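You operate a simulated robot arm through the tools that you are given. There is no shell and no other tool.

The job below is to be done with a simulated robot arm. You get a single attempt, and the scene is never put back.

TASK
Rub the brown liner clean, gauge its wear and set out the shim for it.
Fine: the shim with the gauge's figure goes from the slot block into the pink groove; felt pad and bridge gauge go back; liner and slot block stay where they are; pinch or drop nothing. Set down upright: felt pad, bridge gauge. What is to be rubbed or washed off counts as gone when no trace of it is left.

The check looks at the end state, three seconds after you hand in, the way a careful person would. Anything else that was tipped, shoved, dropped, spilled or broken makes it a failure.

THE ROBOT
A 6-joint arm with a three-finger gripper, fixed in place. Base frame: the origin is on the floor under the middle of its stand, x ahead of it, y to its left, z up. Lengths are in m, angles in degrees, forces in N, time in s.
It reaches about 1.213 m from its shoulder. Its first joint turns from -166.0 to 166.0 degrees. Payload 4.89 kg.
Tool frame: the origin (TCP) lies between the finger pads and is the grasp point; the fingertips stand 0.03 m ahead of it; z points along the fingers, y is the line along which they close. The gripper opens to 0.164 m; its body begins 0.125 m behind the TCP.
Orientation is that of the tool frame in the base frame, as a unit quaternion [x, y, z, w]. With the fingers straight down and closing along the base's y, the tool's x points along the base's -x, its y along +y and its z along -z.

THE INTERFACE
- The arm moves only by the tool apply_moves. Its argument "moves" is a list that holds one entry, the list of rows, each a list of 7 numbers: the shift along the base's x, y, z in mm, then the turn, a rotation vector about the base's x, y, z in degrees, then the finger opening in mm, from 0 to 164. In form: [[[dx, dy, dz, wx, wy, wz, jaw], ...]]. A call has 1 to 20 rows; each row shifts and turns the commanded pose from where the row before left it. Each row takes 0.2 s and may step no farther than 0.05 m and 8.6 degrees from the row before; otherwise, or with a gripper value out of range, the whole call is refused. A pose out of reach is approached as far as the arm can. The call stops where the force on the tool passes 40 N (or 10 N more than at its start, if that is more) or the arm is blocked; 0.2 s more then pass. The fingers move at their own pace (about 0.108 m/s each) and stop on an object; they squeeze with about 28 N. The grip force told is the motor's: it shows also when the fingers shut on nothing. Time passes only in rows, and 0.2 s behind the last, so rows that do not move let the fingers close. It gives the time, the measured TCP pose, the force on the tool (base axes), the opening and the grip force at its end, in the units of the frame above (readings bear some noise), with the torque about the TCP (base axes, N m) and any sound that the robot's microphone picked up.
- Cameras (640 x 400 px; columns grow to the right, rows downward): "scene" is fixed at [0.0517, 0.5001, 1.5032]; the picture's right is [-0.46, -0.89, 0.00], its down [-0.45, 0.23, -0.86] and it looks along [0.76, -0.40, -0.51] (base axes); focal length 367 px, centre (320, 200). "wrist" rides on the gripper at [0.076, -0.002, -0.152] in the tool frame; the picture's right is [0.02, 1.00, 0.00], its down [-0.88, 0.02, -0.47] and it looks along [-0.47, 0.01, 0.88] (tool axes); focal length 247 px, centre (320, 200). There is no depth. A picture from a camera that has moved, and an enlarged one, comes with that camera's place and axes in the base frame and with its lens.
- snapshot(camera): a new picture of that camera. It takes no simulated time.
- move_column(by): moves the trunk up (or, below 0, down) by that many m; the arm rides with it, the base frame stays. It gives what a move gives, with no picture.
- close_up(camera, box): a new picture of the part [left, top, right, bottom] of that camera's present view, enlarged. It takes no simulated time.
- finish_job(): hands the job in; it is judged then, once.

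Nothing tells you positions but the pictures and the camera data. Unless the task says otherwise, let go and move clear before handing in.

The tools are called after ">>>" by a JSON object that holds its "api" and its "payload". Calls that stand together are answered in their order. apply_moves: Moves the arm, as the interface text tells. Its arguments: {"type":"object","properties":{"moves":{"type":"array","items":{"type":"array","items":{"type":"array","items":{"type":"number"}}}}},"required":["moves"]} The other tools are called the same way: move_column (by) moves the trunk up or down; snapshot (camera) takes a picture; close_up (camera, box) takes an enlarged picture of a part of a camera's view; finish_job () hands the job in.

At the start:

```text
time: 0.0
tool_pos: [0.5863, -0.113, 1.2172]
ee_rot: [0.0, 1.0, 0.0, 0.0]
force: [0.0, 0.2, -0.2]
wrist_torque: [0.0, 0.0, 0.01]
gripper_width: 0.1638
grasp_force: 0.0
trunk travel left (down, up): [-0.175, 0.215]
```

scene: 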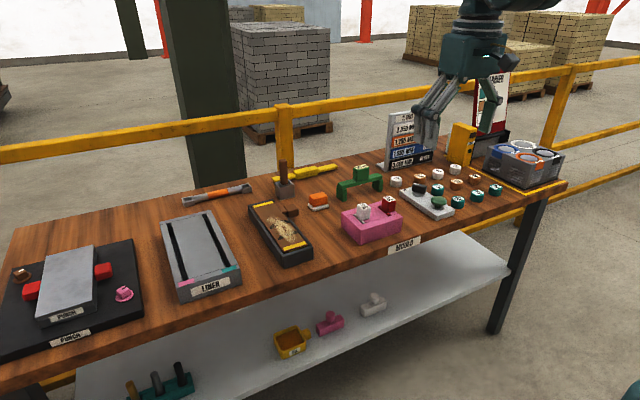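
wrist: 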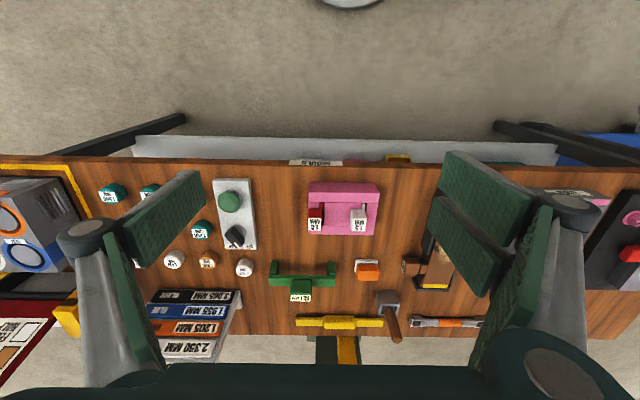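

I see a workbench with many small parts; I need closer looks to identify the brown liner, felt pad, bridge gauge, slot block and pink groove. I take enlarged pictures first.

>>> {"api": "close_up", "payload": {"camera": "scene", "box": [230, 140, 430, 270]}}

>>> {"api": "close_up", "payload": {"camera": "scene", "box": [370, 90, 570, 220]}}

>>> {"api": "close_up", "payload": {"camera": "scene", "box": [0, 170, 250, 340]}}

>>> {"api": "close_up", "payload": {"camera": "wrist", "box": [80, 160, 300, 300]}}

>>> {"api": "close_up", "payload": {"camera": "wrist", "box": [250, 160, 470, 350]}}

```text
3.08 times, centred on (330, 205) of scene
camera zoom: at [0.0517, 0.5001, 1.5032], right [-0.46, -0.89, 0.0], down [-0.45, 0.23, -0.86], along [0.76, -0.4, -0.51], focal length 1130 px, centre (289, 185)
```

zoom: 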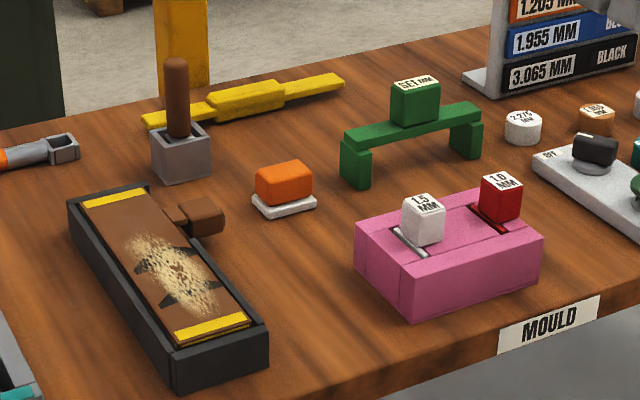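

```text
3.08 times, centred on (470, 155) of scene
camera zoom: at [0.0517, 0.5001, 1.5032], right [-0.46, -0.89, 0.0], down [-0.45, 0.23, -0.86], along [0.76, -0.4, -0.51], focal length 1130 px, centre (-142, 338)
```

zoom: 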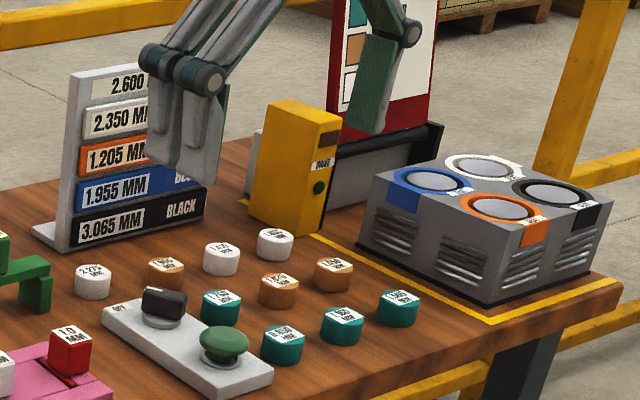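

```text
2.35 times, centred on (125, 255) of scene
camera zoom: at [0.0517, 0.5001, 1.5032], right [-0.46, -0.89, 0.0], down [-0.45, 0.23, -0.86], along [0.76, -0.4, -0.51], focal length 864 px, centre (779, 71)
```

zoom: 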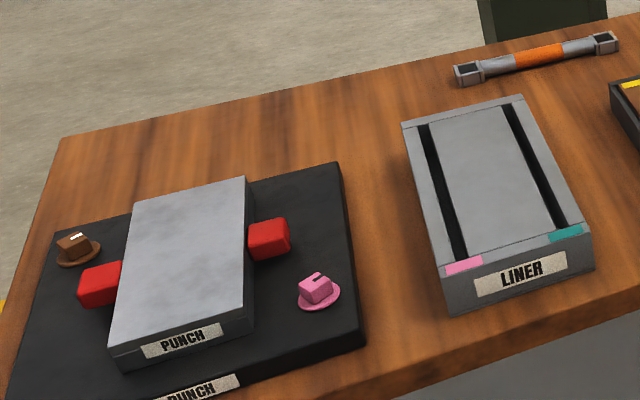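

```text
2.86 times, centred on (190, 230) of wrist
camera zoom: at [0.5106, -0.1144, 1.3696], right [-0.02, 1.0, 0.0], down [0.88, 0.02, 0.47], along [0.47, 0.01, -0.88], focal length 706 px, centre (691, 114)
```

zoom: 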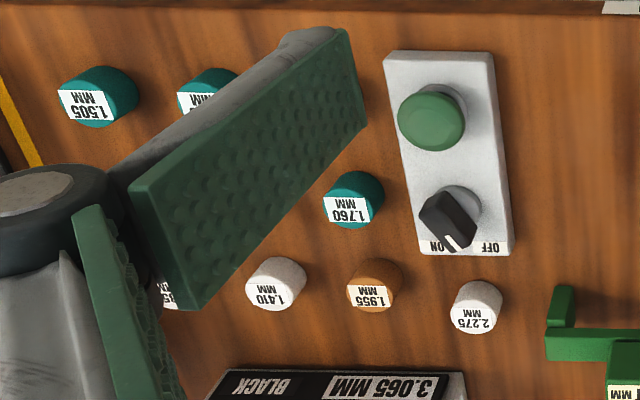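

```text
2.11 times, centred on (360, 255) of wrist
camera zoom: at [0.5106, -0.1144, 1.3696], right [-0.02, 1.0, 0.0], down [0.88, 0.02, 0.47], along [0.47, 0.01, -0.88], focal length 520 px, centre (236, 84)
```

zoom: 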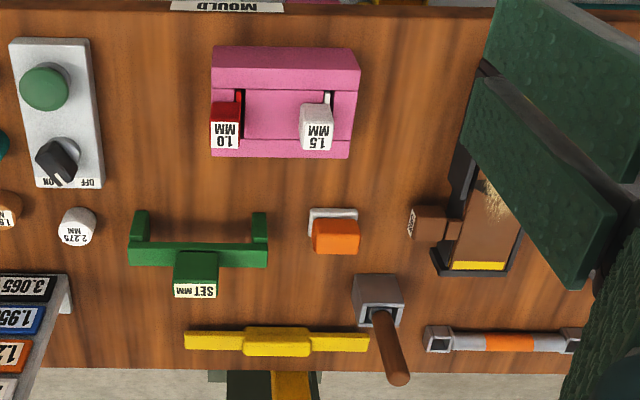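

The brown liner with a soiled patch lies in a dark frame at about x 0.97, y 0.15. Next to it are the orange-handled felt pad, the green bridge gauge and the pink slot block with two shims, and the grey LINER block has the pink- and teal-marked grooves. I move over the bench for better views.

>>> {"api": "apply_moves", "payload": {"moves": [[[20, 40, 0, 0, 0, 0, 164], [20, 40, 0, 0, 0, 0, 164], [20, 40, 0, 0, 0, 0, 164], [20, 40, 0, 0, 0, 0, 164], [20, 40, 0, 0, 0, 0, 164], [10, 40, 0, 0, 0, 0, 164]]]}}

>>> {"api": "snapshot", "payload": {"camera": "wrist"}}

>>> {"api": "snapshot", "payload": {"camera": "scene"}}

```text
time: 1.4
tool_pos: [0.6968, 0.1263, 1.2184]
ee_rot: [-0.001, 1.0, 0.0, 0.0]
force: [0.0, -1.2, 0.5]
wrist_torque: [0.19, -0.04, -0.01]
gripper_width: 0.1641
grasp_force: 0.0
trunk travel left (down, up): [-0.175, 0.215]
```

```text
taken
camera wrist: at [0.6213, 0.1247, 1.37], right [-0.02, 1.0, 0.0], down [0.88, 0.02, 0.47], along [0.47, 0.01, -0.88], focal length 247 px, centre (320, 200)
```

wrist: 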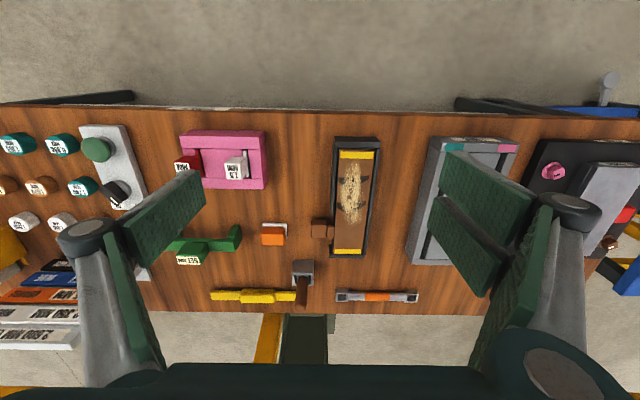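

```text
taken
```

scene: 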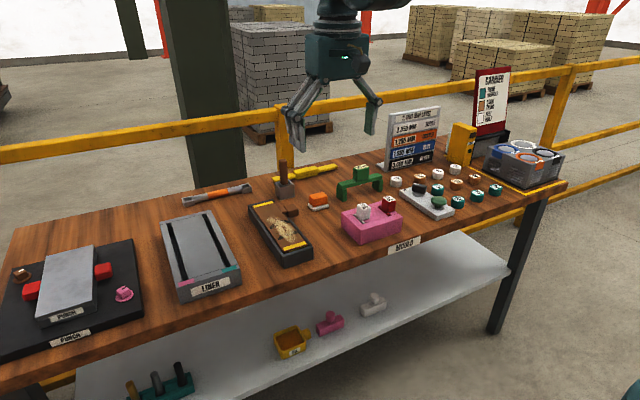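

The wrist view now shows the liner, pad, gauge, slot block and groove block well. I zoom in on each to read sizes and locate them.

>>> {"api": "close_up", "payload": {"camera": "wrist", "box": [240, 120, 440, 320]}}

>>> {"api": "close_up", "payload": {"camera": "wrist", "box": [150, 110, 310, 210]}}

>>> {"api": "close_up", "payload": {"camera": "scene", "box": [330, 150, 420, 250]}}

>>> {"api": "close_up", "payload": {"camera": "scene", "box": [380, 60, 580, 200]}}

>>> {"api": "close_up", "payload": {"camera": "scene", "box": [150, 200, 250, 310]}}

>>> {"api": "close_up", "payload": {"camera": "scene", "box": [235, 180, 335, 280]}}

```text
2.00 times, centred on (340, 220) of wrist
camera zoom: at [0.6213, 0.1247, 1.37], right [-0.02, 1.0, 0.0], down [0.88, 0.02, 0.47], along [0.47, 0.01, -0.88], focal length 494 px, centre (280, 160)
```

zoom: 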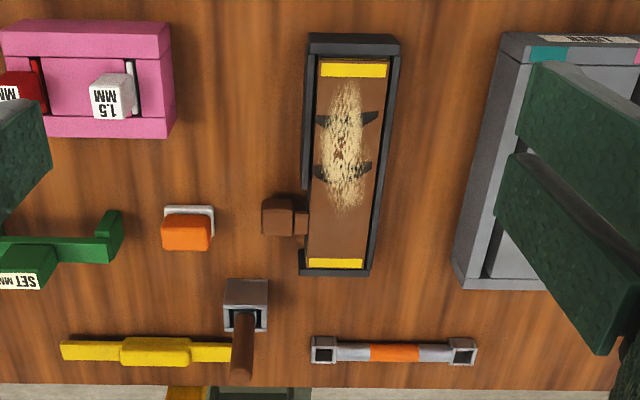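

```text
4.00 times, centred on (230, 160) of wrist
camera zoom: at [0.6213, 0.1247, 1.37], right [-0.02, 1.0, 0.0], down [0.88, 0.02, 0.47], along [0.47, 0.01, -0.88], focal length 988 px, centre (680, 360)
```

zoom: 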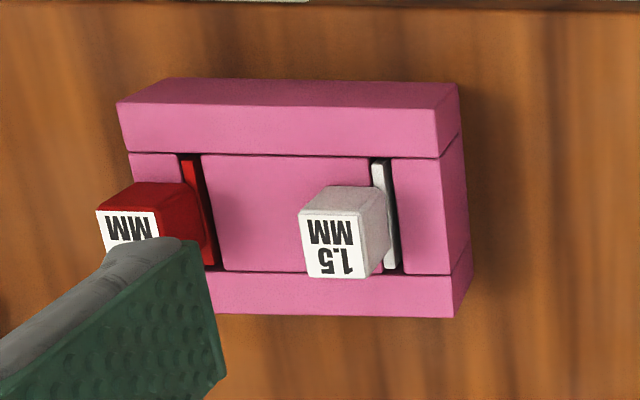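

```text
4.00 times, centred on (375, 200) of scene
camera zoom: at [0.0517, 0.5001, 1.5032], right [-0.46, -0.89, 0.0], down [-0.45, 0.23, -0.86], along [0.76, -0.4, -0.51], focal length 1468 px, centre (100, 200)
```

zoom: 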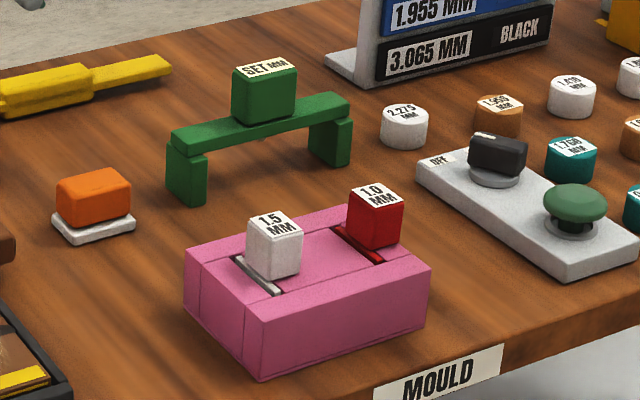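

```text
2.86 times, centred on (480, 130) of scene
camera zoom: at [0.0517, 0.5001, 1.5032], right [-0.46, -0.89, 0.0], down [-0.45, 0.23, -0.86], along [0.76, -0.4, -0.51], focal length 1049 px, centre (-137, 400)
```

zoom: 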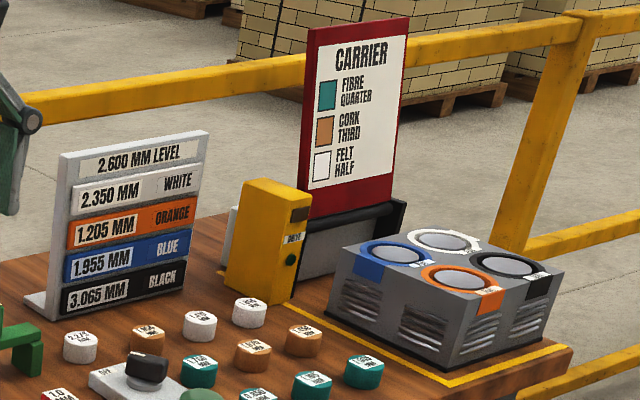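

```text
3.64 times, centred on (200, 255) of scene
camera zoom: at [0.0517, 0.5001, 1.5032], right [-0.46, -0.89, 0.0], down [-0.45, 0.23, -0.86], along [0.76, -0.4, -0.51], focal length 1335 px, centre (756, 0)
```

zoom: 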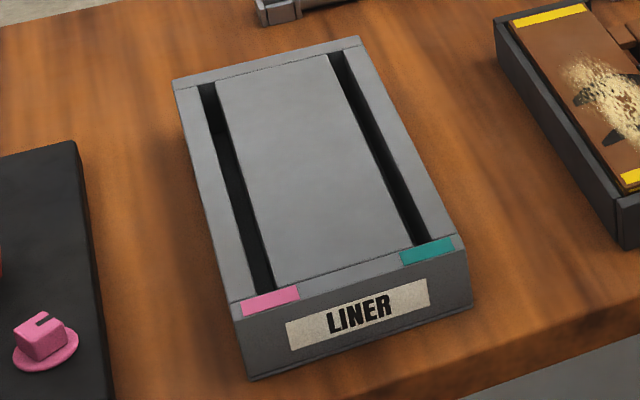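

```text
4.00 times, centred on (285, 230) of scene
camera zoom: at [0.0517, 0.5001, 1.5032], right [-0.46, -0.89, 0.0], down [-0.45, 0.23, -0.86], along [0.76, -0.4, -0.51], focal length 1468 px, centre (460, 80)
```

zoom: 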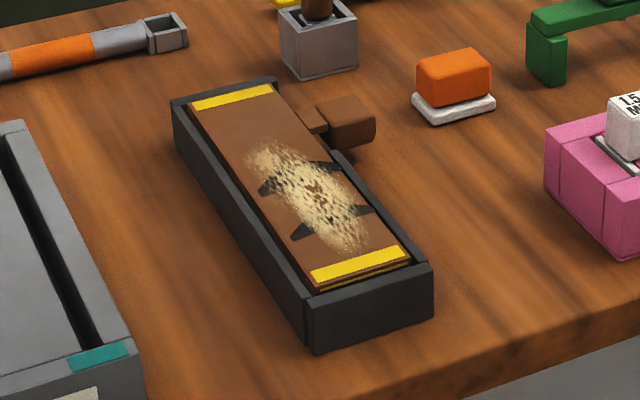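

I believe the felt pad is near (0.97, 0.02), the gauge near (0.97, -0.14) and the tray with the liner near x 0.76–1.04, y 0.20. I move closer to measure heights and widths.

>>> {"api": "apply_moves", "payload": {"moves": [[[15, 0, -20, 0, 0, 0, 164], [15, 0, -20, 0, 0, 0, 164], [15, 0, -20, 0, 0, 0, 164], [15, 0, -20, 0, 0, 0, 164], [15, 0, -20, 0, 0, 0, 164]]]}}

>>> {"api": "snapshot", "payload": {"camera": "wrist"}}

>>> {"api": "close_up", "payload": {"camera": "wrist", "box": [240, 100, 420, 280]}}

```text
time: 2.6
tool_pos: [0.7702, 0.1264, 1.117]
ee_rot: [0.0, 1.0, 0.0, 0.0]
force: [-0.7, -0.1, 0.9]
wrist_torque: [0.03, -0.11, -0.01]
gripper_width: 0.164
grasp_force: 0.1
trunk travel left (down, up): [-0.175, 0.215]
```

```text
taken
camera wrist: at [0.6945, 0.1255, 1.2689], right [-0.02, 1.0, 0.0], down [0.88, 0.02, 0.47], along [0.47, 0.01, -0.88], focal length 247 px, centre (320, 200)
```

wrist: 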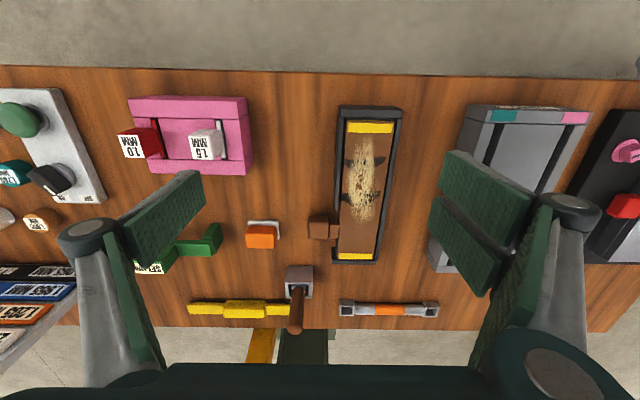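

```text
2.22 times, centred on (330, 190) of wrist
camera zoom: at [0.6945, 0.1255, 1.2689], right [-0.02, 1.0, 0.0], down [0.88, 0.02, 0.47], along [0.47, 0.01, -0.88], focal length 549 px, centre (298, 222)
```

zoom: 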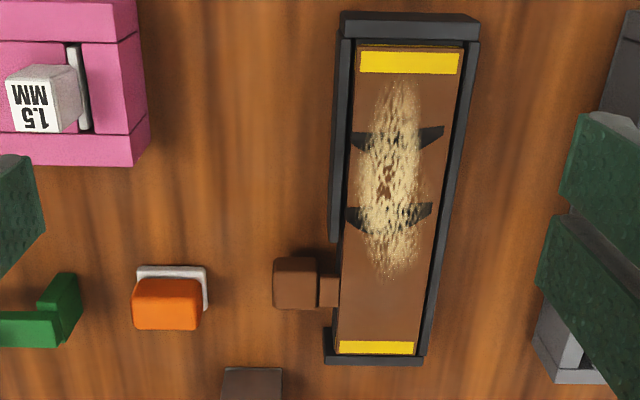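

The liner is about 70 mm wide in a tray about 90 mm wide. I now look closely at the bridge gauge, slot block and groove block from nearer.

>>> {"api": "close_up", "payload": {"camera": "scene", "box": [330, 155, 390, 205]}}

>>> {"api": "close_up", "payload": {"camera": "scene", "box": [240, 190, 320, 270]}}

>>> {"api": "close_up", "payload": {"camera": "scene", "box": [335, 185, 410, 250]}}

>>> {"api": "apply_moves", "payload": {"moves": [[[0, -45, 0, 0, 0, 0, 164], [0, -45, 0, 0, 0, 0, 164], [0, -45, 0, 0, 0, 0, 164], [0, -45, 0, 0, 0, 0, 164], [0, -45, 0, 0, 0, 0, 164]]]}}

>>> {"api": "snapshot", "payload": {"camera": "wrist"}}

>>> {"api": "close_up", "payload": {"camera": "wrist", "box": [230, 80, 430, 280]}}

```text
8.00 times, centred on (360, 180) of scene
camera zoom: at [0.0517, 0.5001, 1.5032], right [-0.46, -0.89, 0.0], down [-0.45, 0.23, -0.86], along [0.76, -0.4, -0.51], focal length 2937 px, centre (0, 360)
```

zoom: 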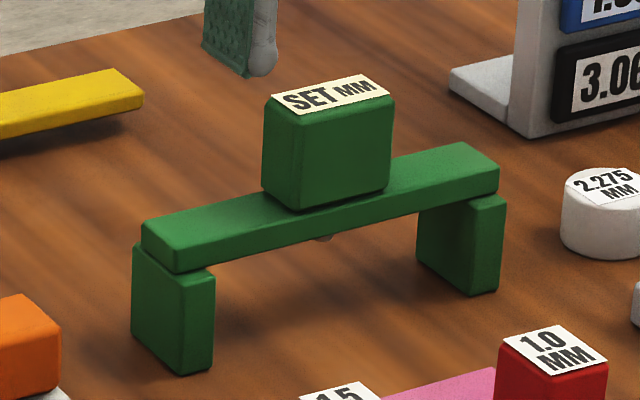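

```text
5.00 times, centred on (280, 230) of scene
camera zoom: at [0.0517, 0.5001, 1.5032], right [-0.46, -0.89, 0.0], down [-0.45, 0.23, -0.86], along [0.76, -0.4, -0.51], focal length 1835 px, centre (520, 50)
```

zoom: 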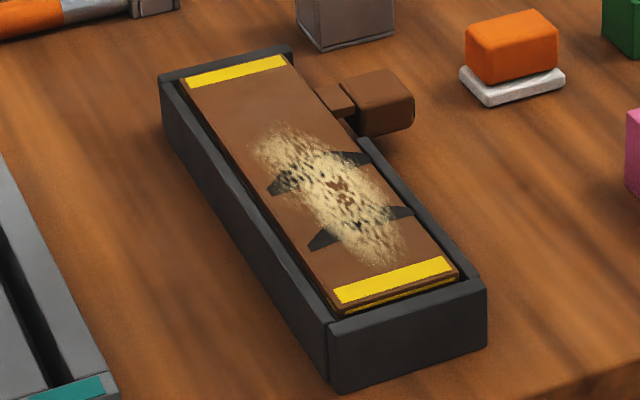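

```text
6.15 times, centred on (372, 218) of scene
camera zoom: at [0.0517, 0.5001, 1.5032], right [-0.46, -0.89, 0.0], down [-0.45, 0.23, -0.86], along [0.76, -0.4, -0.51], focal length 2259 px, centre (-3, 92)
```

zoom: 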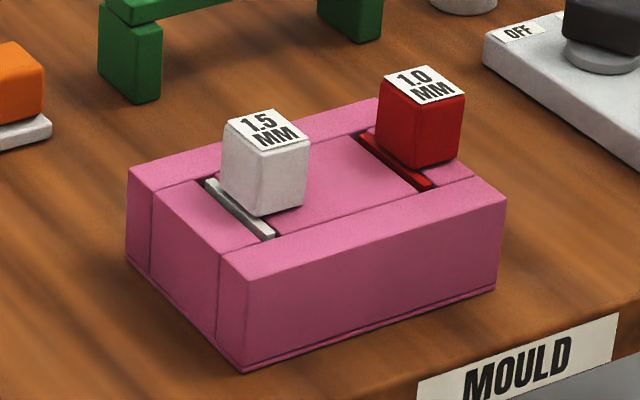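

```text
time: 3.8
tool_pos: [0.7712, -0.0969, 1.1183]
ee_rot: [0.0, 1.0, 0.0, 0.0]
force: [0.6, 0.5, -0.5]
wrist_torque: [-0.19, 0.0, 0.01]
gripper_width: 0.1639
grasp_force: 0.0
trunk travel left (down, up): [-0.175, 0.215]
```

```text
taken
camera wrist: at [0.6967, -0.0993, 1.2688], right [-0.02, 1.0, 0.0], down [0.88, 0.02, 0.47], along [0.47, 0.01, -0.88], focal length 247 px, centre (320, 200)
```

wrist: 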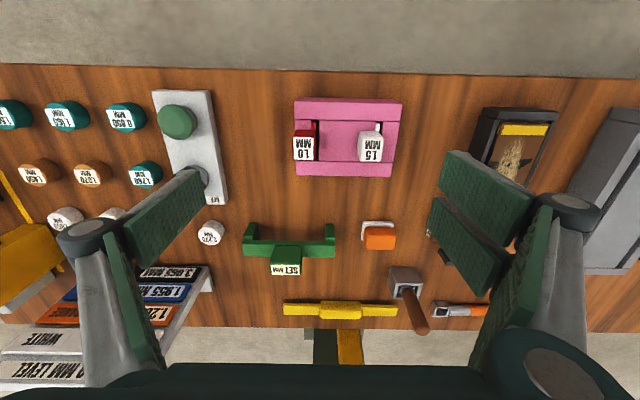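

```text
2.00 times, centred on (330, 180) of wrist
camera zoom: at [0.6967, -0.0993, 1.2688], right [-0.02, 1.0, 0.0], down [0.88, 0.02, 0.47], along [0.47, 0.01, -0.88], focal length 494 px, centre (300, 240)
```

zoom: 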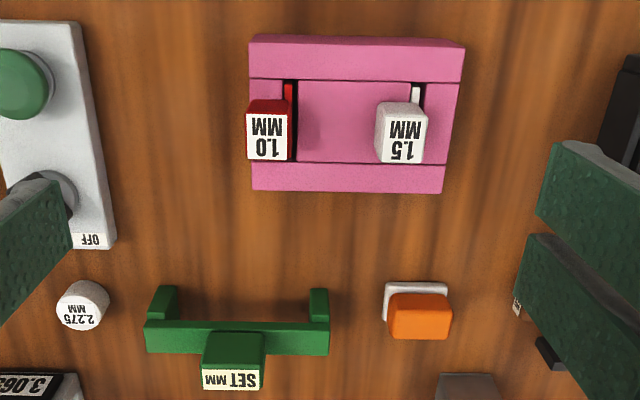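

The gauge looks about 160 mm long with legs about 48 mm tall, so it should straddle the tray. I tilt the wrist for a low view of the tray, to compare rim, liner and leg heights.

>>> {"api": "apply_moves", "payload": {"moves": [[[-25, 50, 0, 0, -5, 0, 164], [-25, 50, 0, 0, -5, 0, 164], [-25, 50, -10, 0, -5, 0, 164], [-25, 50, -10, 0, -5, 0, 164], [-25, 50, -10, 0, -5, 0, 164], [-25, 40, -10, 0, -5, 0, 164], [-20, 0, -10, 0, -5, 0, 164], [-10, 0, -10, 0, -5, 0, 164]]]}}

>>> {"api": "snapshot", "payload": {"camera": "wrist"}}

>>> {"api": "close_up", "payload": {"camera": "wrist", "box": [220, 160, 420, 300]}}

```text
refused: row 1 steps farther than a row can; nothing moved
```

```text
taken
camera wrist: at [0.6967, -0.0993, 1.2688], right [-0.02, 1.0, 0.0], down [0.88, 0.02, 0.47], along [0.47, 0.01, -0.88], focal length 247 px, centre (320, 200)
```

wrist: 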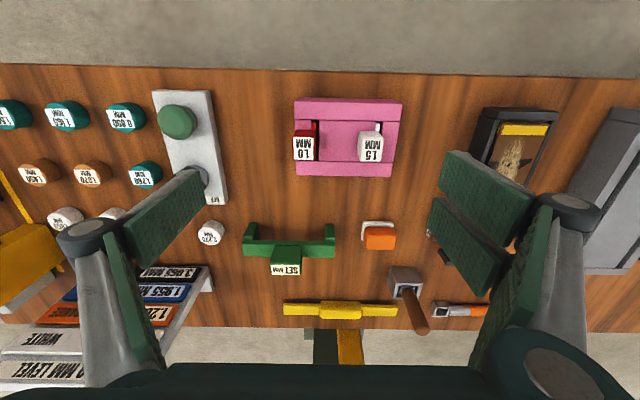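

```text
2.86 times, centred on (320, 230) of wrist
camera zoom: at [0.6967, -0.0993, 1.2688], right [-0.02, 1.0, 0.0], down [0.88, 0.02, 0.47], along [0.47, 0.01, -0.88], focal length 706 px, centre (320, 114)
```

zoom: 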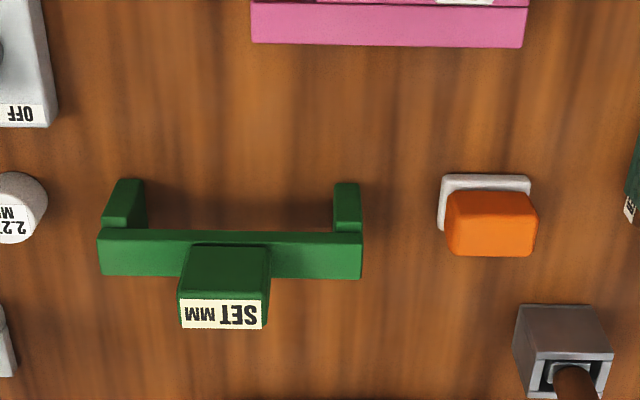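

The previous move was refused because its diagonal step was too long. I repeat it with shorter steps.

>>> {"api": "apply_moves", "payload": {"moves": [[[-20, 40, 0, 0, -5, 0, 164], [-20, 40, 0, 0, -5, 0, 164], [-20, 40, -10, 0, -5, 0, 164], [-20, 40, -10, 0, -5, 0, 164], [-20, 40, -10, 0, -5, 0, 164], [-20, 40, -10, 0, -5, 0, 164], [-20, 40, -10, 0, -5, 0, 164], [-20, 20, -10, 0, -5, 0, 164]]]}}

>>> {"api": "snapshot", "payload": {"camera": "wrist"}}

>>> {"api": "close_up", "payload": {"camera": "wrist", "box": [220, 160, 420, 300]}}

```text
time: 5.6
tool_pos: [0.6111, 0.2042, 1.0592]
ee_rot: [0.0, 0.94, 0.001, 0.342]
force: [1.0, -0.8, -0.5]
wrist_torque: [0.07, 0.05, 0.04]
gripper_width: 0.1638
grasp_force: 0.1
trunk travel left (down, up): [-0.175, 0.215]
```

```text
taken
camera wrist: at [0.4571, 0.2028, 1.1261], right [-0.02, 1.0, -0.01], down [0.37, 0.02, 0.93], along [0.93, 0.01, -0.37], focal length 247 px, centre (320, 200)
```

wrist: 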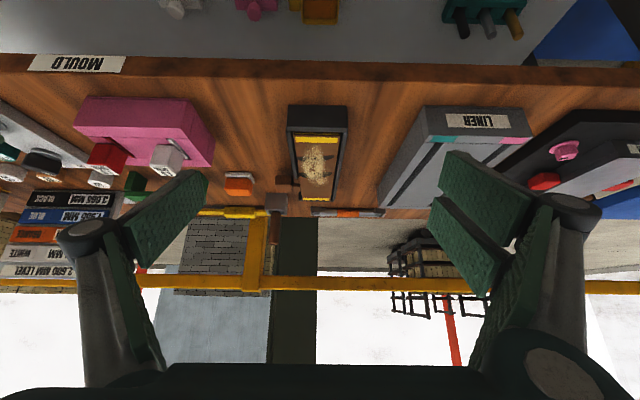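

```text
2.86 times, centred on (320, 230) of wrist
camera zoom: at [0.4571, 0.2028, 1.1261], right [-0.02, 1.0, -0.01], down [0.37, 0.02, 0.93], along [0.93, 0.01, -0.37], focal length 706 px, centre (320, 114)
```

zoom: 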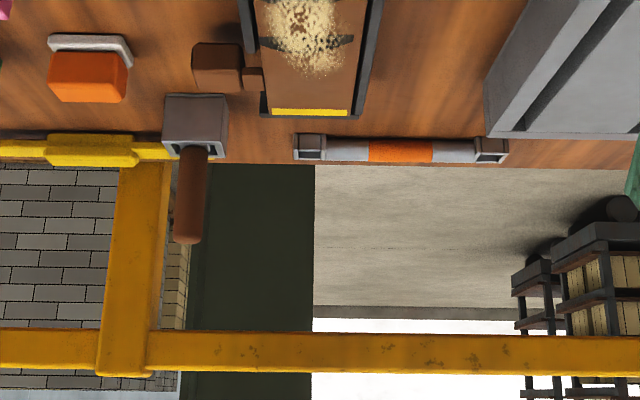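

>>> {"api": "close_up", "payload": {"camera": "wrist", "box": [250, 90, 390, 220]}}

>>> {"api": "close_up", "payload": {"camera": "wrist", "box": [60, 80, 270, 220]}}

>>> {"api": "close_up", "payload": {"camera": "wrist", "box": [370, 90, 580, 230]}}

```text
3.08 times, centred on (320, 155) of wrist
camera zoom: at [0.4571, 0.2028, 1.1261], right [-0.02, 1.0, -0.01], down [0.37, 0.02, 0.93], along [0.93, 0.01, -0.37], focal length 760 px, centre (320, 338)
```

zoom: 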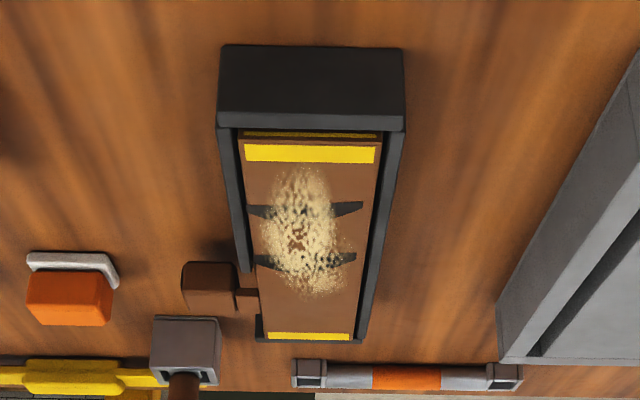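

```text
2.86 times, centred on (165, 150) of wrist
camera zoom: at [0.4571, 0.2028, 1.1261], right [-0.02, 1.0, -0.01], down [0.37, 0.02, 0.93], along [0.93, 0.01, -0.37], focal length 706 px, centre (763, 343)
```

zoom: 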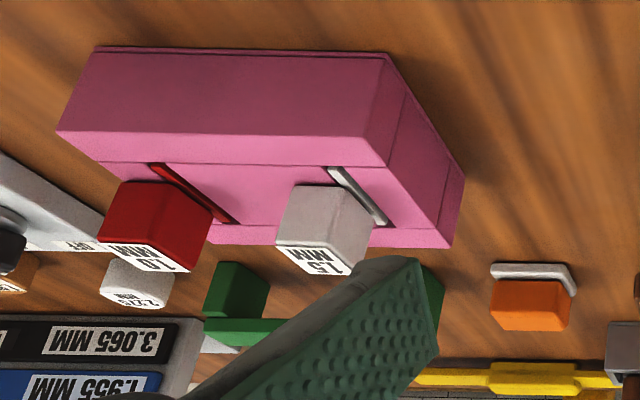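

```text
2.86 times, centred on (475, 160) of wrist
camera zoom: at [0.4571, 0.2028, 1.1261], right [-0.02, 1.0, -0.01], down [0.37, 0.02, 0.93], along [0.93, 0.01, -0.37], focal length 706 px, centre (-123, 314)
```

zoom: 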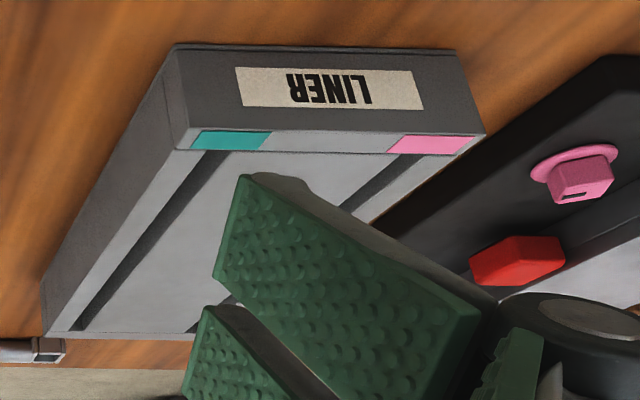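

The table top works out at about z 0.857 and the tray rim at about 0.899. I zoom in further on the tray ends to learn whether the liner lies above or below the rim.

>>> {"api": "close_up", "payload": {"camera": "scene", "box": [280, 235, 320, 270]}}

>>> {"api": "close_up", "payload": {"camera": "scene", "box": [245, 195, 285, 230]}}

>>> {"api": "close_up", "payload": {"camera": "wrist", "box": [280, 100, 360, 150]}}

>>> {"api": "close_up", "payload": {"camera": "wrist", "box": [270, 150, 360, 210]}}

```text
11.43 times, centred on (300, 252) of scene
camera zoom: at [0.0517, 0.5001, 1.5032], right [-0.46, -0.89, 0.0], down [-0.45, 0.23, -0.86], along [0.76, -0.4, -0.51], focal length 4195 px, centre (549, -400)
```

zoom: 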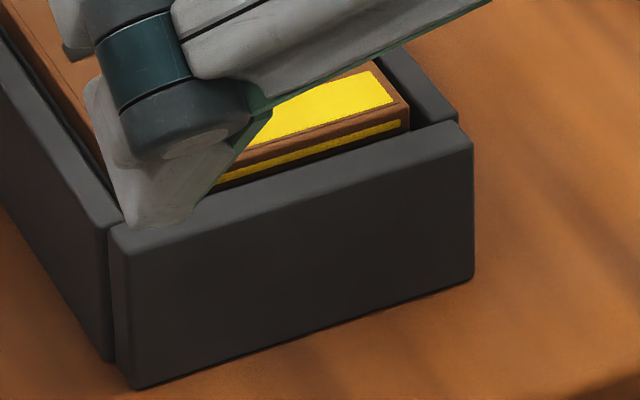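

```text
11.43 times, centred on (265, 212) of scene
camera zoom: at [0.0517, 0.5001, 1.5032], right [-0.46, -0.89, 0.0], down [-0.45, 0.23, -0.86], along [0.76, -0.4, -0.51], focal length 4195 px, centre (949, 57)
```

zoom: 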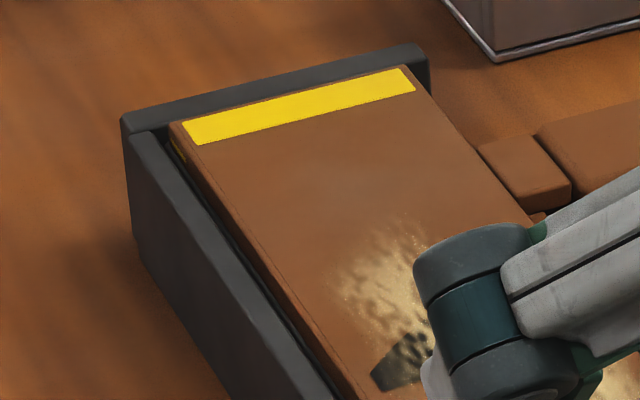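

```text
8.00 times, centred on (320, 125) of wrist
camera zoom: at [0.4571, 0.2028, 1.1261], right [-0.02, 1.0, -0.01], down [0.37, 0.02, 0.93], along [0.93, 0.01, -0.37], focal length 1976 px, centre (320, 800)
```

zoom: 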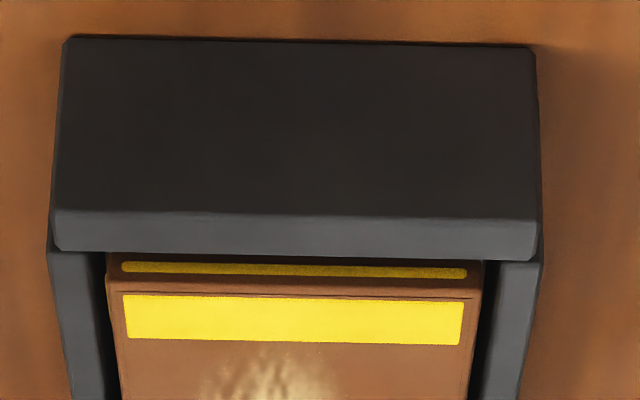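

```text
6.67 times, centred on (315, 180) of wrist
camera zoom: at [0.4571, 0.2028, 1.1261], right [-0.02, 1.0, -0.01], down [0.37, 0.02, 0.93], along [0.93, 0.01, -0.37], focal length 1646 px, centre (353, 333)
```

zoom: 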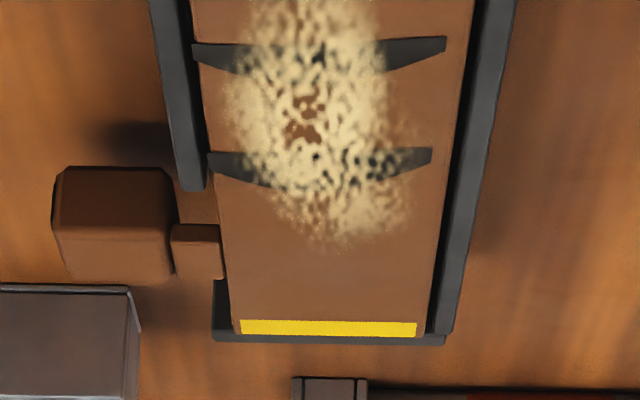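

The liner stands a few millimetres above the tray rim, and two black chevrons show beneath the soil. I go back upright above the felt pad (about x 0.984, y 0.018) with a narrower opening and check the alignment.

>>> {"api": "apply_moves", "payload": {"moves": [[[37, -18, 5, 0, 5, 0, 120], [37, -18, 5, 0, 5, 0, 110], [37, -18, 5, 0, 5, 0, 100], [37, -18, 5, 0, 5, 0, 90], [37, -19, 5, 0, 5, 0, 90], [37, -19, 5, 0, 5, 0, 90], [37, -19, 5, 0, 5, 0, 90], [37, -19, 5, 0, 5, 0, 90], [38, -19, 0, 0, 0, 0, 90], [38, -19, 0, 0, 0, 0, 90]]]}}

>>> {"api": "snapshot", "payload": {"camera": "wrist"}}

>>> {"api": "snapshot", "payload": {"camera": "scene"}}

```text
time: 7.8
tool_pos: [0.9828, 0.0178, 1.0962]
ee_rot: [0.0, 1.0, 0.001, 0.0]
force: [-1.1, 1.1, 1.3]
wrist_torque: [-0.14, -0.12, -0.04]
gripper_width: 0.0901
grasp_force: 0.0
trunk travel left (down, up): [-0.175, 0.215]
```

```text
taken
camera wrist: at [0.908, 0.0167, 1.2482], right [-0.02, 1.0, 0.0], down [0.88, 0.02, 0.47], along [0.47, 0.01, -0.88], focal length 247 px, centre (320, 200)
```

wrist: 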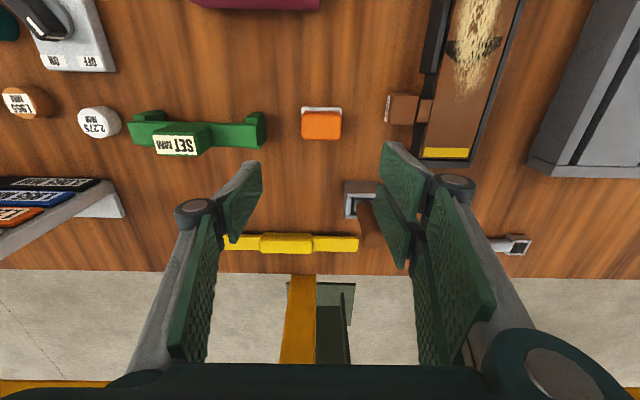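

```text
taken
```

scene: 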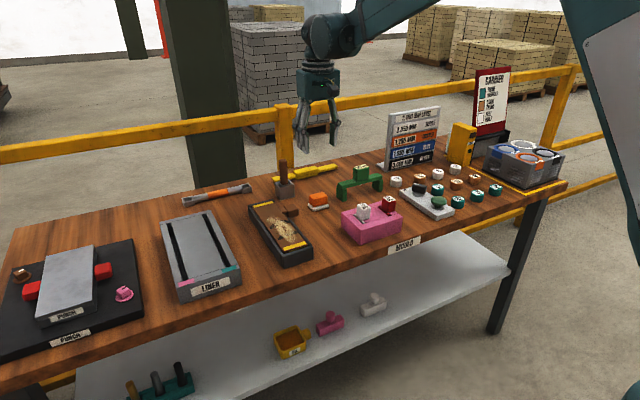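

The gripper is upright above the pad, with one finger on the −y side and two on the +y side. I zoom in to fix the pad's centre more precisely.

>>> {"api": "close_up", "payload": {"camera": "wrist", "box": [270, 80, 370, 160]}}

>>> {"api": "close_up", "payload": {"camera": "wrist", "box": [110, 90, 290, 190]}}

>>> {"api": "close_up", "payload": {"camera": "scene", "box": [290, 50, 360, 160]}}

>>> {"api": "close_up", "payload": {"camera": "scene", "box": [300, 180, 340, 215]}}

```text
5.00 times, centred on (320, 120) of wrist
camera zoom: at [0.908, 0.0167, 1.2482], right [-0.02, 1.0, 0.0], down [0.88, 0.02, 0.47], along [0.47, 0.01, -0.88], focal length 1235 px, centre (320, 600)
```

zoom: 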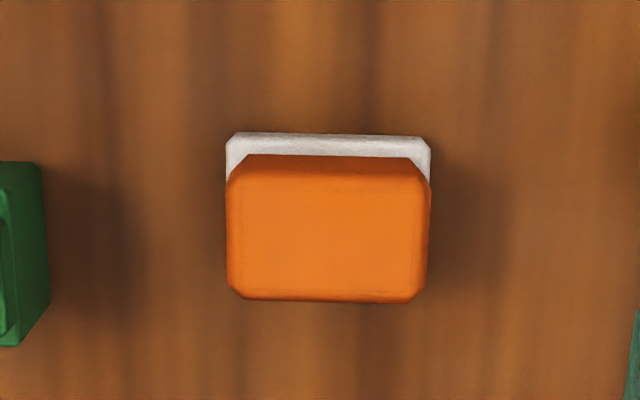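

```text
3.56 times, centred on (200, 140) of wrist
camera zoom: at [0.908, 0.0167, 1.2482], right [-0.02, 1.0, 0.0], down [0.88, 0.02, 0.47], along [0.47, 0.01, -0.88], focal length 878 px, centre (747, 413)
```

zoom: 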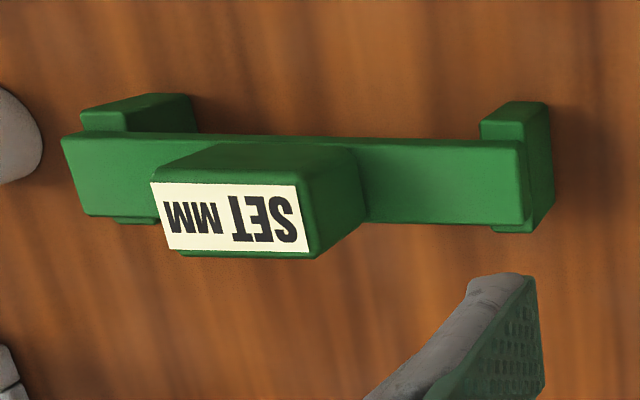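

```text
3.64 times, centred on (325, 105) of scene
camera zoom: at [0.0517, 0.5001, 1.5032], right [-0.46, -0.89, 0.0], down [-0.45, 0.23, -0.86], along [0.76, -0.4, -0.51], focal length 1335 px, centre (302, 546)
```

zoom: 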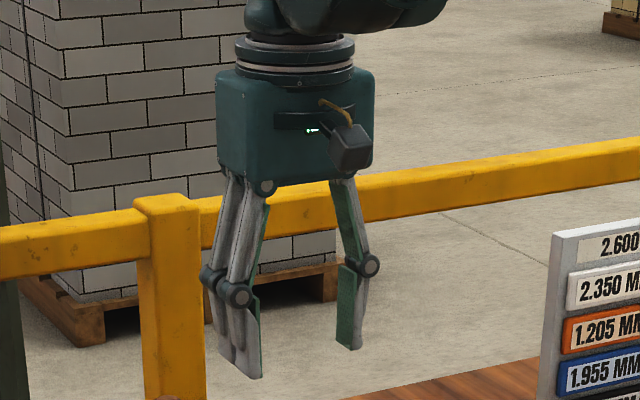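

```text
11.43 times, centred on (320, 198) of scene
camera zoom: at [0.0517, 0.5001, 1.5032], right [-0.46, -0.89, 0.0], down [-0.45, 0.23, -0.86], along [0.76, -0.4, -0.51], focal length 4195 px, centre (320, 229)
```

zoom: 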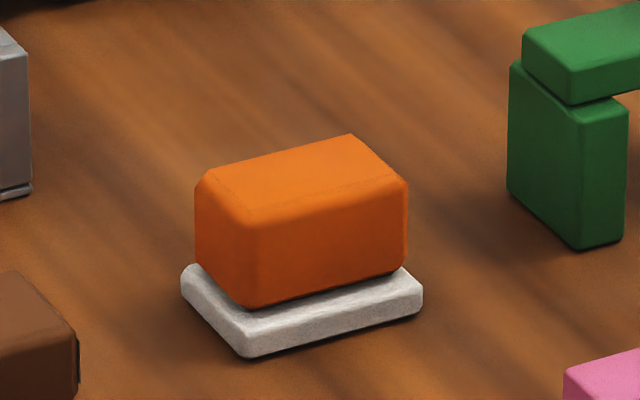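

The pad is about 58 × 44 mm with its centre near (0.984, 0.020) and its top near z 0.897. I go down with the fingers open to 90 mm, pausing first a little above it.

>>> {"api": "apply_moves", "payload": {"moves": [[[1, 2, -40, 0, 0, 0, 90], [0, 0, -40, 0, 0, 0, 90], [0, 0, -40, 0, 0, 0, 90], [0, 0, -30, 0, 0, 0, 90]]]}}

>>> {"api": "snapshot", "payload": {"camera": "wrist"}}

>>> {"api": "close_up", "payload": {"camera": "scene", "box": [280, 140, 360, 220]}}

```text
time: 8.8
tool_pos: [0.9848, 0.0189, 0.9487]
ee_rot: [0.0, 1.0, 0.001, 0.0]
force: [0.0, 0.3, 0.4]
wrist_torque: [0.0, -0.11, 0.0]
gripper_width: 0.0899
grasp_force: 0.1
trunk travel left (down, up): [-0.175, 0.215]
```

```text
taken
camera wrist: at [0.9096, 0.0168, 1.1002], right [-0.02, 1.0, 0.0], down [0.88, 0.02, 0.47], along [0.47, 0.01, -0.88], focal length 247 px, centre (320, 200)
```

wrist: 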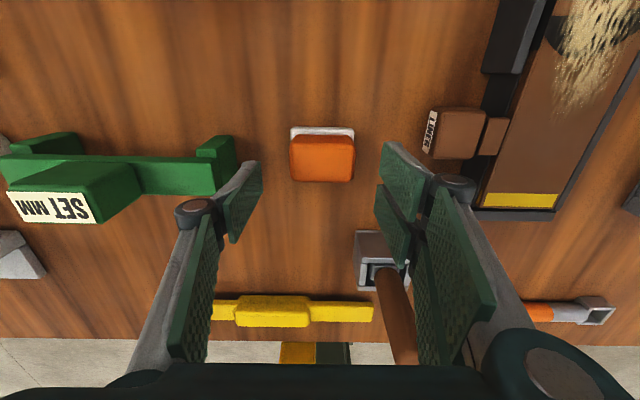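

```text
5.00 times, centred on (320, 180) of scene
camera zoom: at [0.0517, 0.5001, 1.5032], right [-0.46, -0.89, 0.0], down [-0.45, 0.23, -0.86], along [0.76, -0.4, -0.51], focal length 1835 px, centre (320, 300)
```

zoom: 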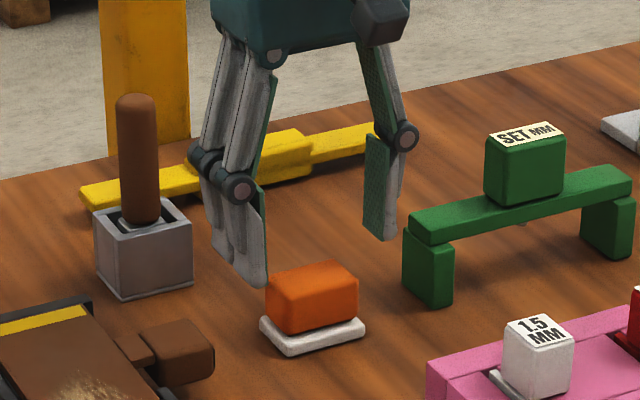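

The pad sits centred between the fingers. I lower to about z 0.896 and close.

>>> {"api": "apply_moves", "payload": {"moves": [[[-3, 1, -26, 0, 0, 0, 90], [0, 0, -26, 0, 0, 0, 90], [0, 0, 0, 0, 0, 0, 70], [0, 0, 0, 0, 0, 0, 50], [0, 0, 0, 0, 0, 0, 40], [0, 0, 0, 0, 0, 0, 40]]]}}

>>> {"api": "snapshot", "payload": {"camera": "wrist"}}

>>> {"api": "close_up", "payload": {"camera": "scene", "box": [280, 140, 360, 220]}}

```text
time: 10.2
tool_pos: [0.9811, 0.0181, 0.8961]
ee_rot: [-0.001, 1.0, 0.0, 0.0]
force: [-0.2, 0.4, -0.6]
wrist_torque: [-0.01, 0.01, 0.01]
gripper_width: 0.0593
grasp_force: 28.1
trunk travel left (down, up): [-0.175, 0.215]
```

```text
taken
camera wrist: at [0.9062, 0.0165, 1.0483], right [-0.02, 1.0, 0.0], down [0.88, 0.02, 0.47], along [0.47, 0.01, -0.88], focal length 247 px, centre (320, 200)
```

wrist: 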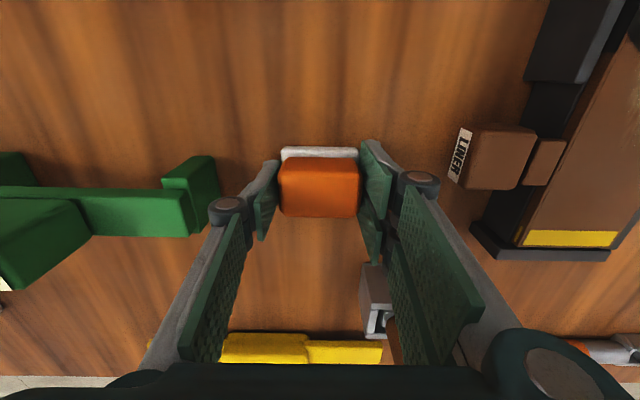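

```text
5.00 times, centred on (320, 180) of scene
camera zoom: at [0.0517, 0.5001, 1.5032], right [-0.46, -0.89, 0.0], down [-0.45, 0.23, -0.86], along [0.76, -0.4, -0.51], focal length 1835 px, centre (320, 300)
```

zoom: 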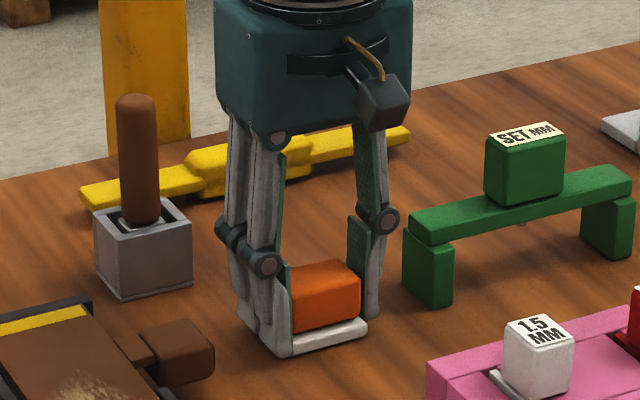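

The pad is held firmly at 59 mm width; I note its home pose as TCP (0.981, 0.018, 0.896). I lift it and carry it over the near end of the soiled area on the liner.

>>> {"api": "apply_moves", "payload": {"moves": [[[0, 0, 15, 0, 0, 0, 40], [0, 0, 30, 0, 0, 0, 40], [0, 0, 40, 0, 0, 0, 40], [0, 0, 40, 0, 0, 0, 40], [-33, 30, 0, 0, 0, 0, 40], [-33, 30, 0, 0, 0, 0, 40], [-33, 30, 0, 0, 0, 0, 40], [-33, 30, 0, 0, 0, 0, 40], [-32, 30, 0, 0, 0, 0, 40], [-32, 30, 0, 0, 0, 0, 40], [0, 0, -30, 0, 0, 0, 40], [0, 0, -25, 0, 0, 0, 40]]]}}

>>> {"api": "snapshot", "payload": {"camera": "wrist"}}

>>> {"api": "close_up", "payload": {"camera": "scene", "box": [235, 150, 335, 280]}}

```text
time: 12.8
tool_pos: [0.7854, 0.1997, 0.9658]
ee_rot: [0.0, 1.0, 0.001, 0.0]
force: [-0.8, -0.5, 0.1]
wrist_torque: [0.0, -0.23, -0.01]
gripper_width: 0.0593
grasp_force: 28.3
trunk travel left (down, up): [-0.175, 0.215]
```

```text
taken
camera wrist: at [0.7092, 0.1984, 1.1175], right [-0.02, 1.0, 0.0], down [0.88, 0.02, 0.47], along [0.47, 0.01, -0.88], focal length 247 px, centre (320, 200)
```

wrist: 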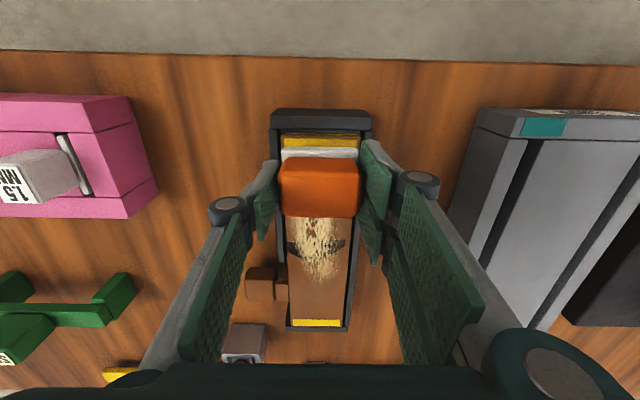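

```text
3.08 times, centred on (285, 215) of scene
camera zoom: at [0.0517, 0.5001, 1.5032], right [-0.46, -0.89, 0.0], down [-0.45, 0.23, -0.86], along [0.76, -0.4, -0.51], focal length 1130 px, centre (428, 154)
```

zoom: 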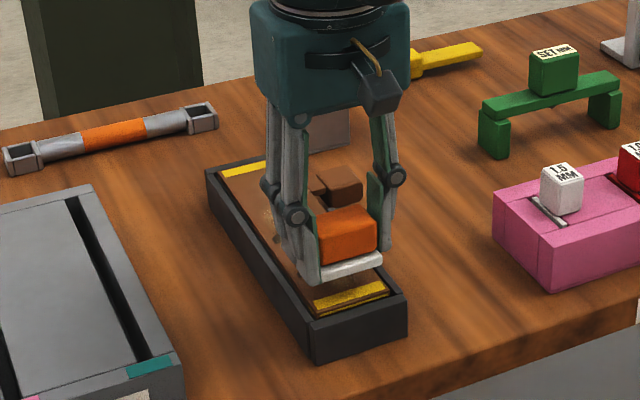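

The pad hangs centred over the near end of the liner. I lower it in small steps to find contact.

>>> {"api": "apply_moves", "payload": {"moves": [[[0, 0, -5, 0, 0, 0, 40], [0, 0, -5, 0, 0, 0, 40], [0, 0, -3, 0, 0, 0, 40], [0, 0, -2, 0, 0, 0, 40], [0, 0, 0, 0, 0, 0, 40]]]}}

```text
time: 14.0
tool_pos: [0.7853, 0.1997, 0.9505]
ee_rot: [0.0, 1.0, 0.0, 0.0]
force: [0.2, 0.0, -1.3]
wrist_torque: [0.0, -0.02, -0.02]
gripper_width: 0.0593
grasp_force: 27.7
trunk travel left (down, up): [-0.175, 0.215]
```

>>> {"api": "apply_moves", "payload": {"moves": [[[0, 0, -2, 0, 0, 0, 40], [0, 0, -2, 0, 0, 0, 40], [0, 0, 0, 0, 0, 0, 40]]]}}

```text
time: 14.8
tool_pos: [0.7857, 0.1987, 0.9462]
ee_rot: [0.0, 1.0, 0.0, 0.001]
force: [-1.0, 0.4, -0.5]
wrist_torque: [0.02, -0.03, 0.0]
gripper_width: 0.0593
grasp_force: 28.2
trunk travel left (down, up): [-0.175, 0.215]
```

>>> {"api": "apply_moves", "payload": {"moves": [[[0, 0, -1, 0, 0, 0, 40], [0, 0, -1, 0, 0, 0, 40], [0, 0, 0, 0, 0, 0, 40]]]}}

>>> {"api": "close_up", "payload": {"camera": "scene", "box": [270, 215, 320, 255]}}

```text
time: 15.6
tool_pos: [0.7846, 0.1985, 0.9456]
ee_rot: [0.0, 1.0, 0.0, 0.0]
force: [0.2, -1.1, -0.8]
wrist_torque: [0.0, -0.02, -0.01]
gripper_width: 0.0595
grasp_force: 27.7
trunk travel left (down, up): [-0.175, 0.215]
```

```text
10.00 times, centred on (295, 235) of scene
camera zoom: at [0.0517, 0.5001, 1.5032], right [-0.46, -0.89, 0.0], down [-0.45, 0.23, -0.86], along [0.76, -0.4, -0.51], focal length 3671 px, centre (570, -150)
```

zoom: 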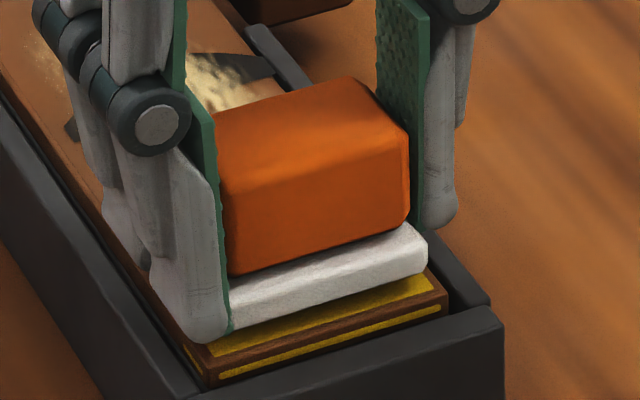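

The pad is very near the surface but shows no load yet. I lower it a little more.

>>> {"api": "apply_moves", "payload": {"moves": [[[0, 0, -1, 0, 0, 0, 40], [0, 0, -1, 0, 0, 0, 40], [0, 0, 0, 0, 0, 0, 40]]]}}

```text
time: 16.4
tool_pos: [0.7849, 0.1993, 0.9433]
ee_rot: [0.0, 1.0, -0.001, 0.001]
force: [-0.5, -0.3, -1.2]
wrist_torque: [0.01, 0.03, -0.02]
gripper_width: 0.0593
grasp_force: 27.4
trunk travel left (down, up): [-0.175, 0.215]
```

>>> {"api": "apply_moves", "payload": {"moves": [[[0, 0, -1, 0, 0, 0, 40], [0, 0, -1, 0, 0, 0, 40], [0, 0, 0, 0, 0, 0, 40]]]}}

>>> {"api": "close_up", "payload": {"camera": "scene", "box": [270, 215, 320, 255]}}

```text
time: 17.2
tool_pos: [0.7843, 0.1982, 0.941]
ee_rot: [0.0, 1.0, 0.0, 0.0]
force: [0.2, 0.1, -0.4]
wrist_torque: [-0.01, 0.03, -0.03]
gripper_width: 0.0595
grasp_force: 28.0
trunk travel left (down, up): [-0.175, 0.215]
```

```text
10.00 times, centred on (295, 235) of scene
camera zoom: at [0.0517, 0.5001, 1.5032], right [-0.46, -0.89, 0.0], down [-0.45, 0.23, -0.86], along [0.76, -0.4, -0.51], focal length 3671 px, centre (570, -150)
```

zoom: 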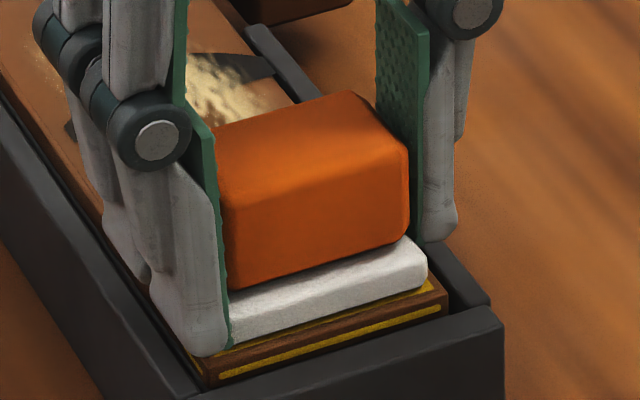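

Still no load, and the gap to the liner is only a millimetre or so. I continue in 1 mm steps.

>>> {"api": "apply_moves", "payload": {"moves": [[[0, 0, -1, 0, 0, 0, 40], [0, 0, 0, 0, 0, 0, 40]]]}}

>>> {"api": "apply_moves", "payload": {"moves": [[[0, 0, -1, 0, 0, 0, 40], [0, 0, 0, 0, 0, 0, 40]]]}}

>>> {"api": "apply_moves", "payload": {"moves": [[[0, 0, -1, 0, 0, 0, 40], [0, 0, 0, 0, 0, 0, 40]]]}}

```text
time: 17.8
tool_pos: [0.785, 0.1976, 0.9411]
ee_rot: [0.0, 1.0, 0.0, 0.0]
force: [4.7, -0.9, 8.7]
wrist_torque: [-0.05, -0.08, 0.0]
gripper_width: 0.0596
grasp_force: 28.4
trunk travel left (down, up): [-0.175, 0.215]
```

```text
time: 18.4
tool_pos: [0.7851, 0.1993, 0.9403]
ee_rot: [0.0, 1.0, -0.001, 0.0]
force: [7.2, -1.3, 27.5]
wrist_torque: [-0.09, -0.17, 0.01]
gripper_width: 0.0597
grasp_force: 27.6
trunk travel left (down, up): [-0.175, 0.215]
```

```text
time: 19.0
tool_pos: [0.7847, 0.1985, 0.9387]
ee_rot: [0.0, 1.0, 0.0, -0.001]
force: [7.5, 0.1, 28.3]
wrist_torque: [-0.03, -0.17, 0.01]
gripper_width: 0.0593
grasp_force: 27.9
trunk travel left (down, up): [-0.175, 0.215]
```

Contact with about 28 N of load, which is more than needed. I ease off by 1 mm and read the force.

>>> {"api": "apply_moves", "payload": {"moves": [[[0, 0, 1, 0, 0, 0, 40], [0, 0, 0, 0, 0, 0, 40]]]}}

```text
time: 19.6
tool_pos: [0.7842, 0.1992, 0.9388]
ee_rot: [0.0, 1.0, -0.001, 0.0]
force: [-0.7, 0.2, 2.3]
wrist_torque: [0.02, -0.01, 0.03]
gripper_width: 0.0594
grasp_force: 27.9
trunk travel left (down, up): [-0.175, 0.215]
```

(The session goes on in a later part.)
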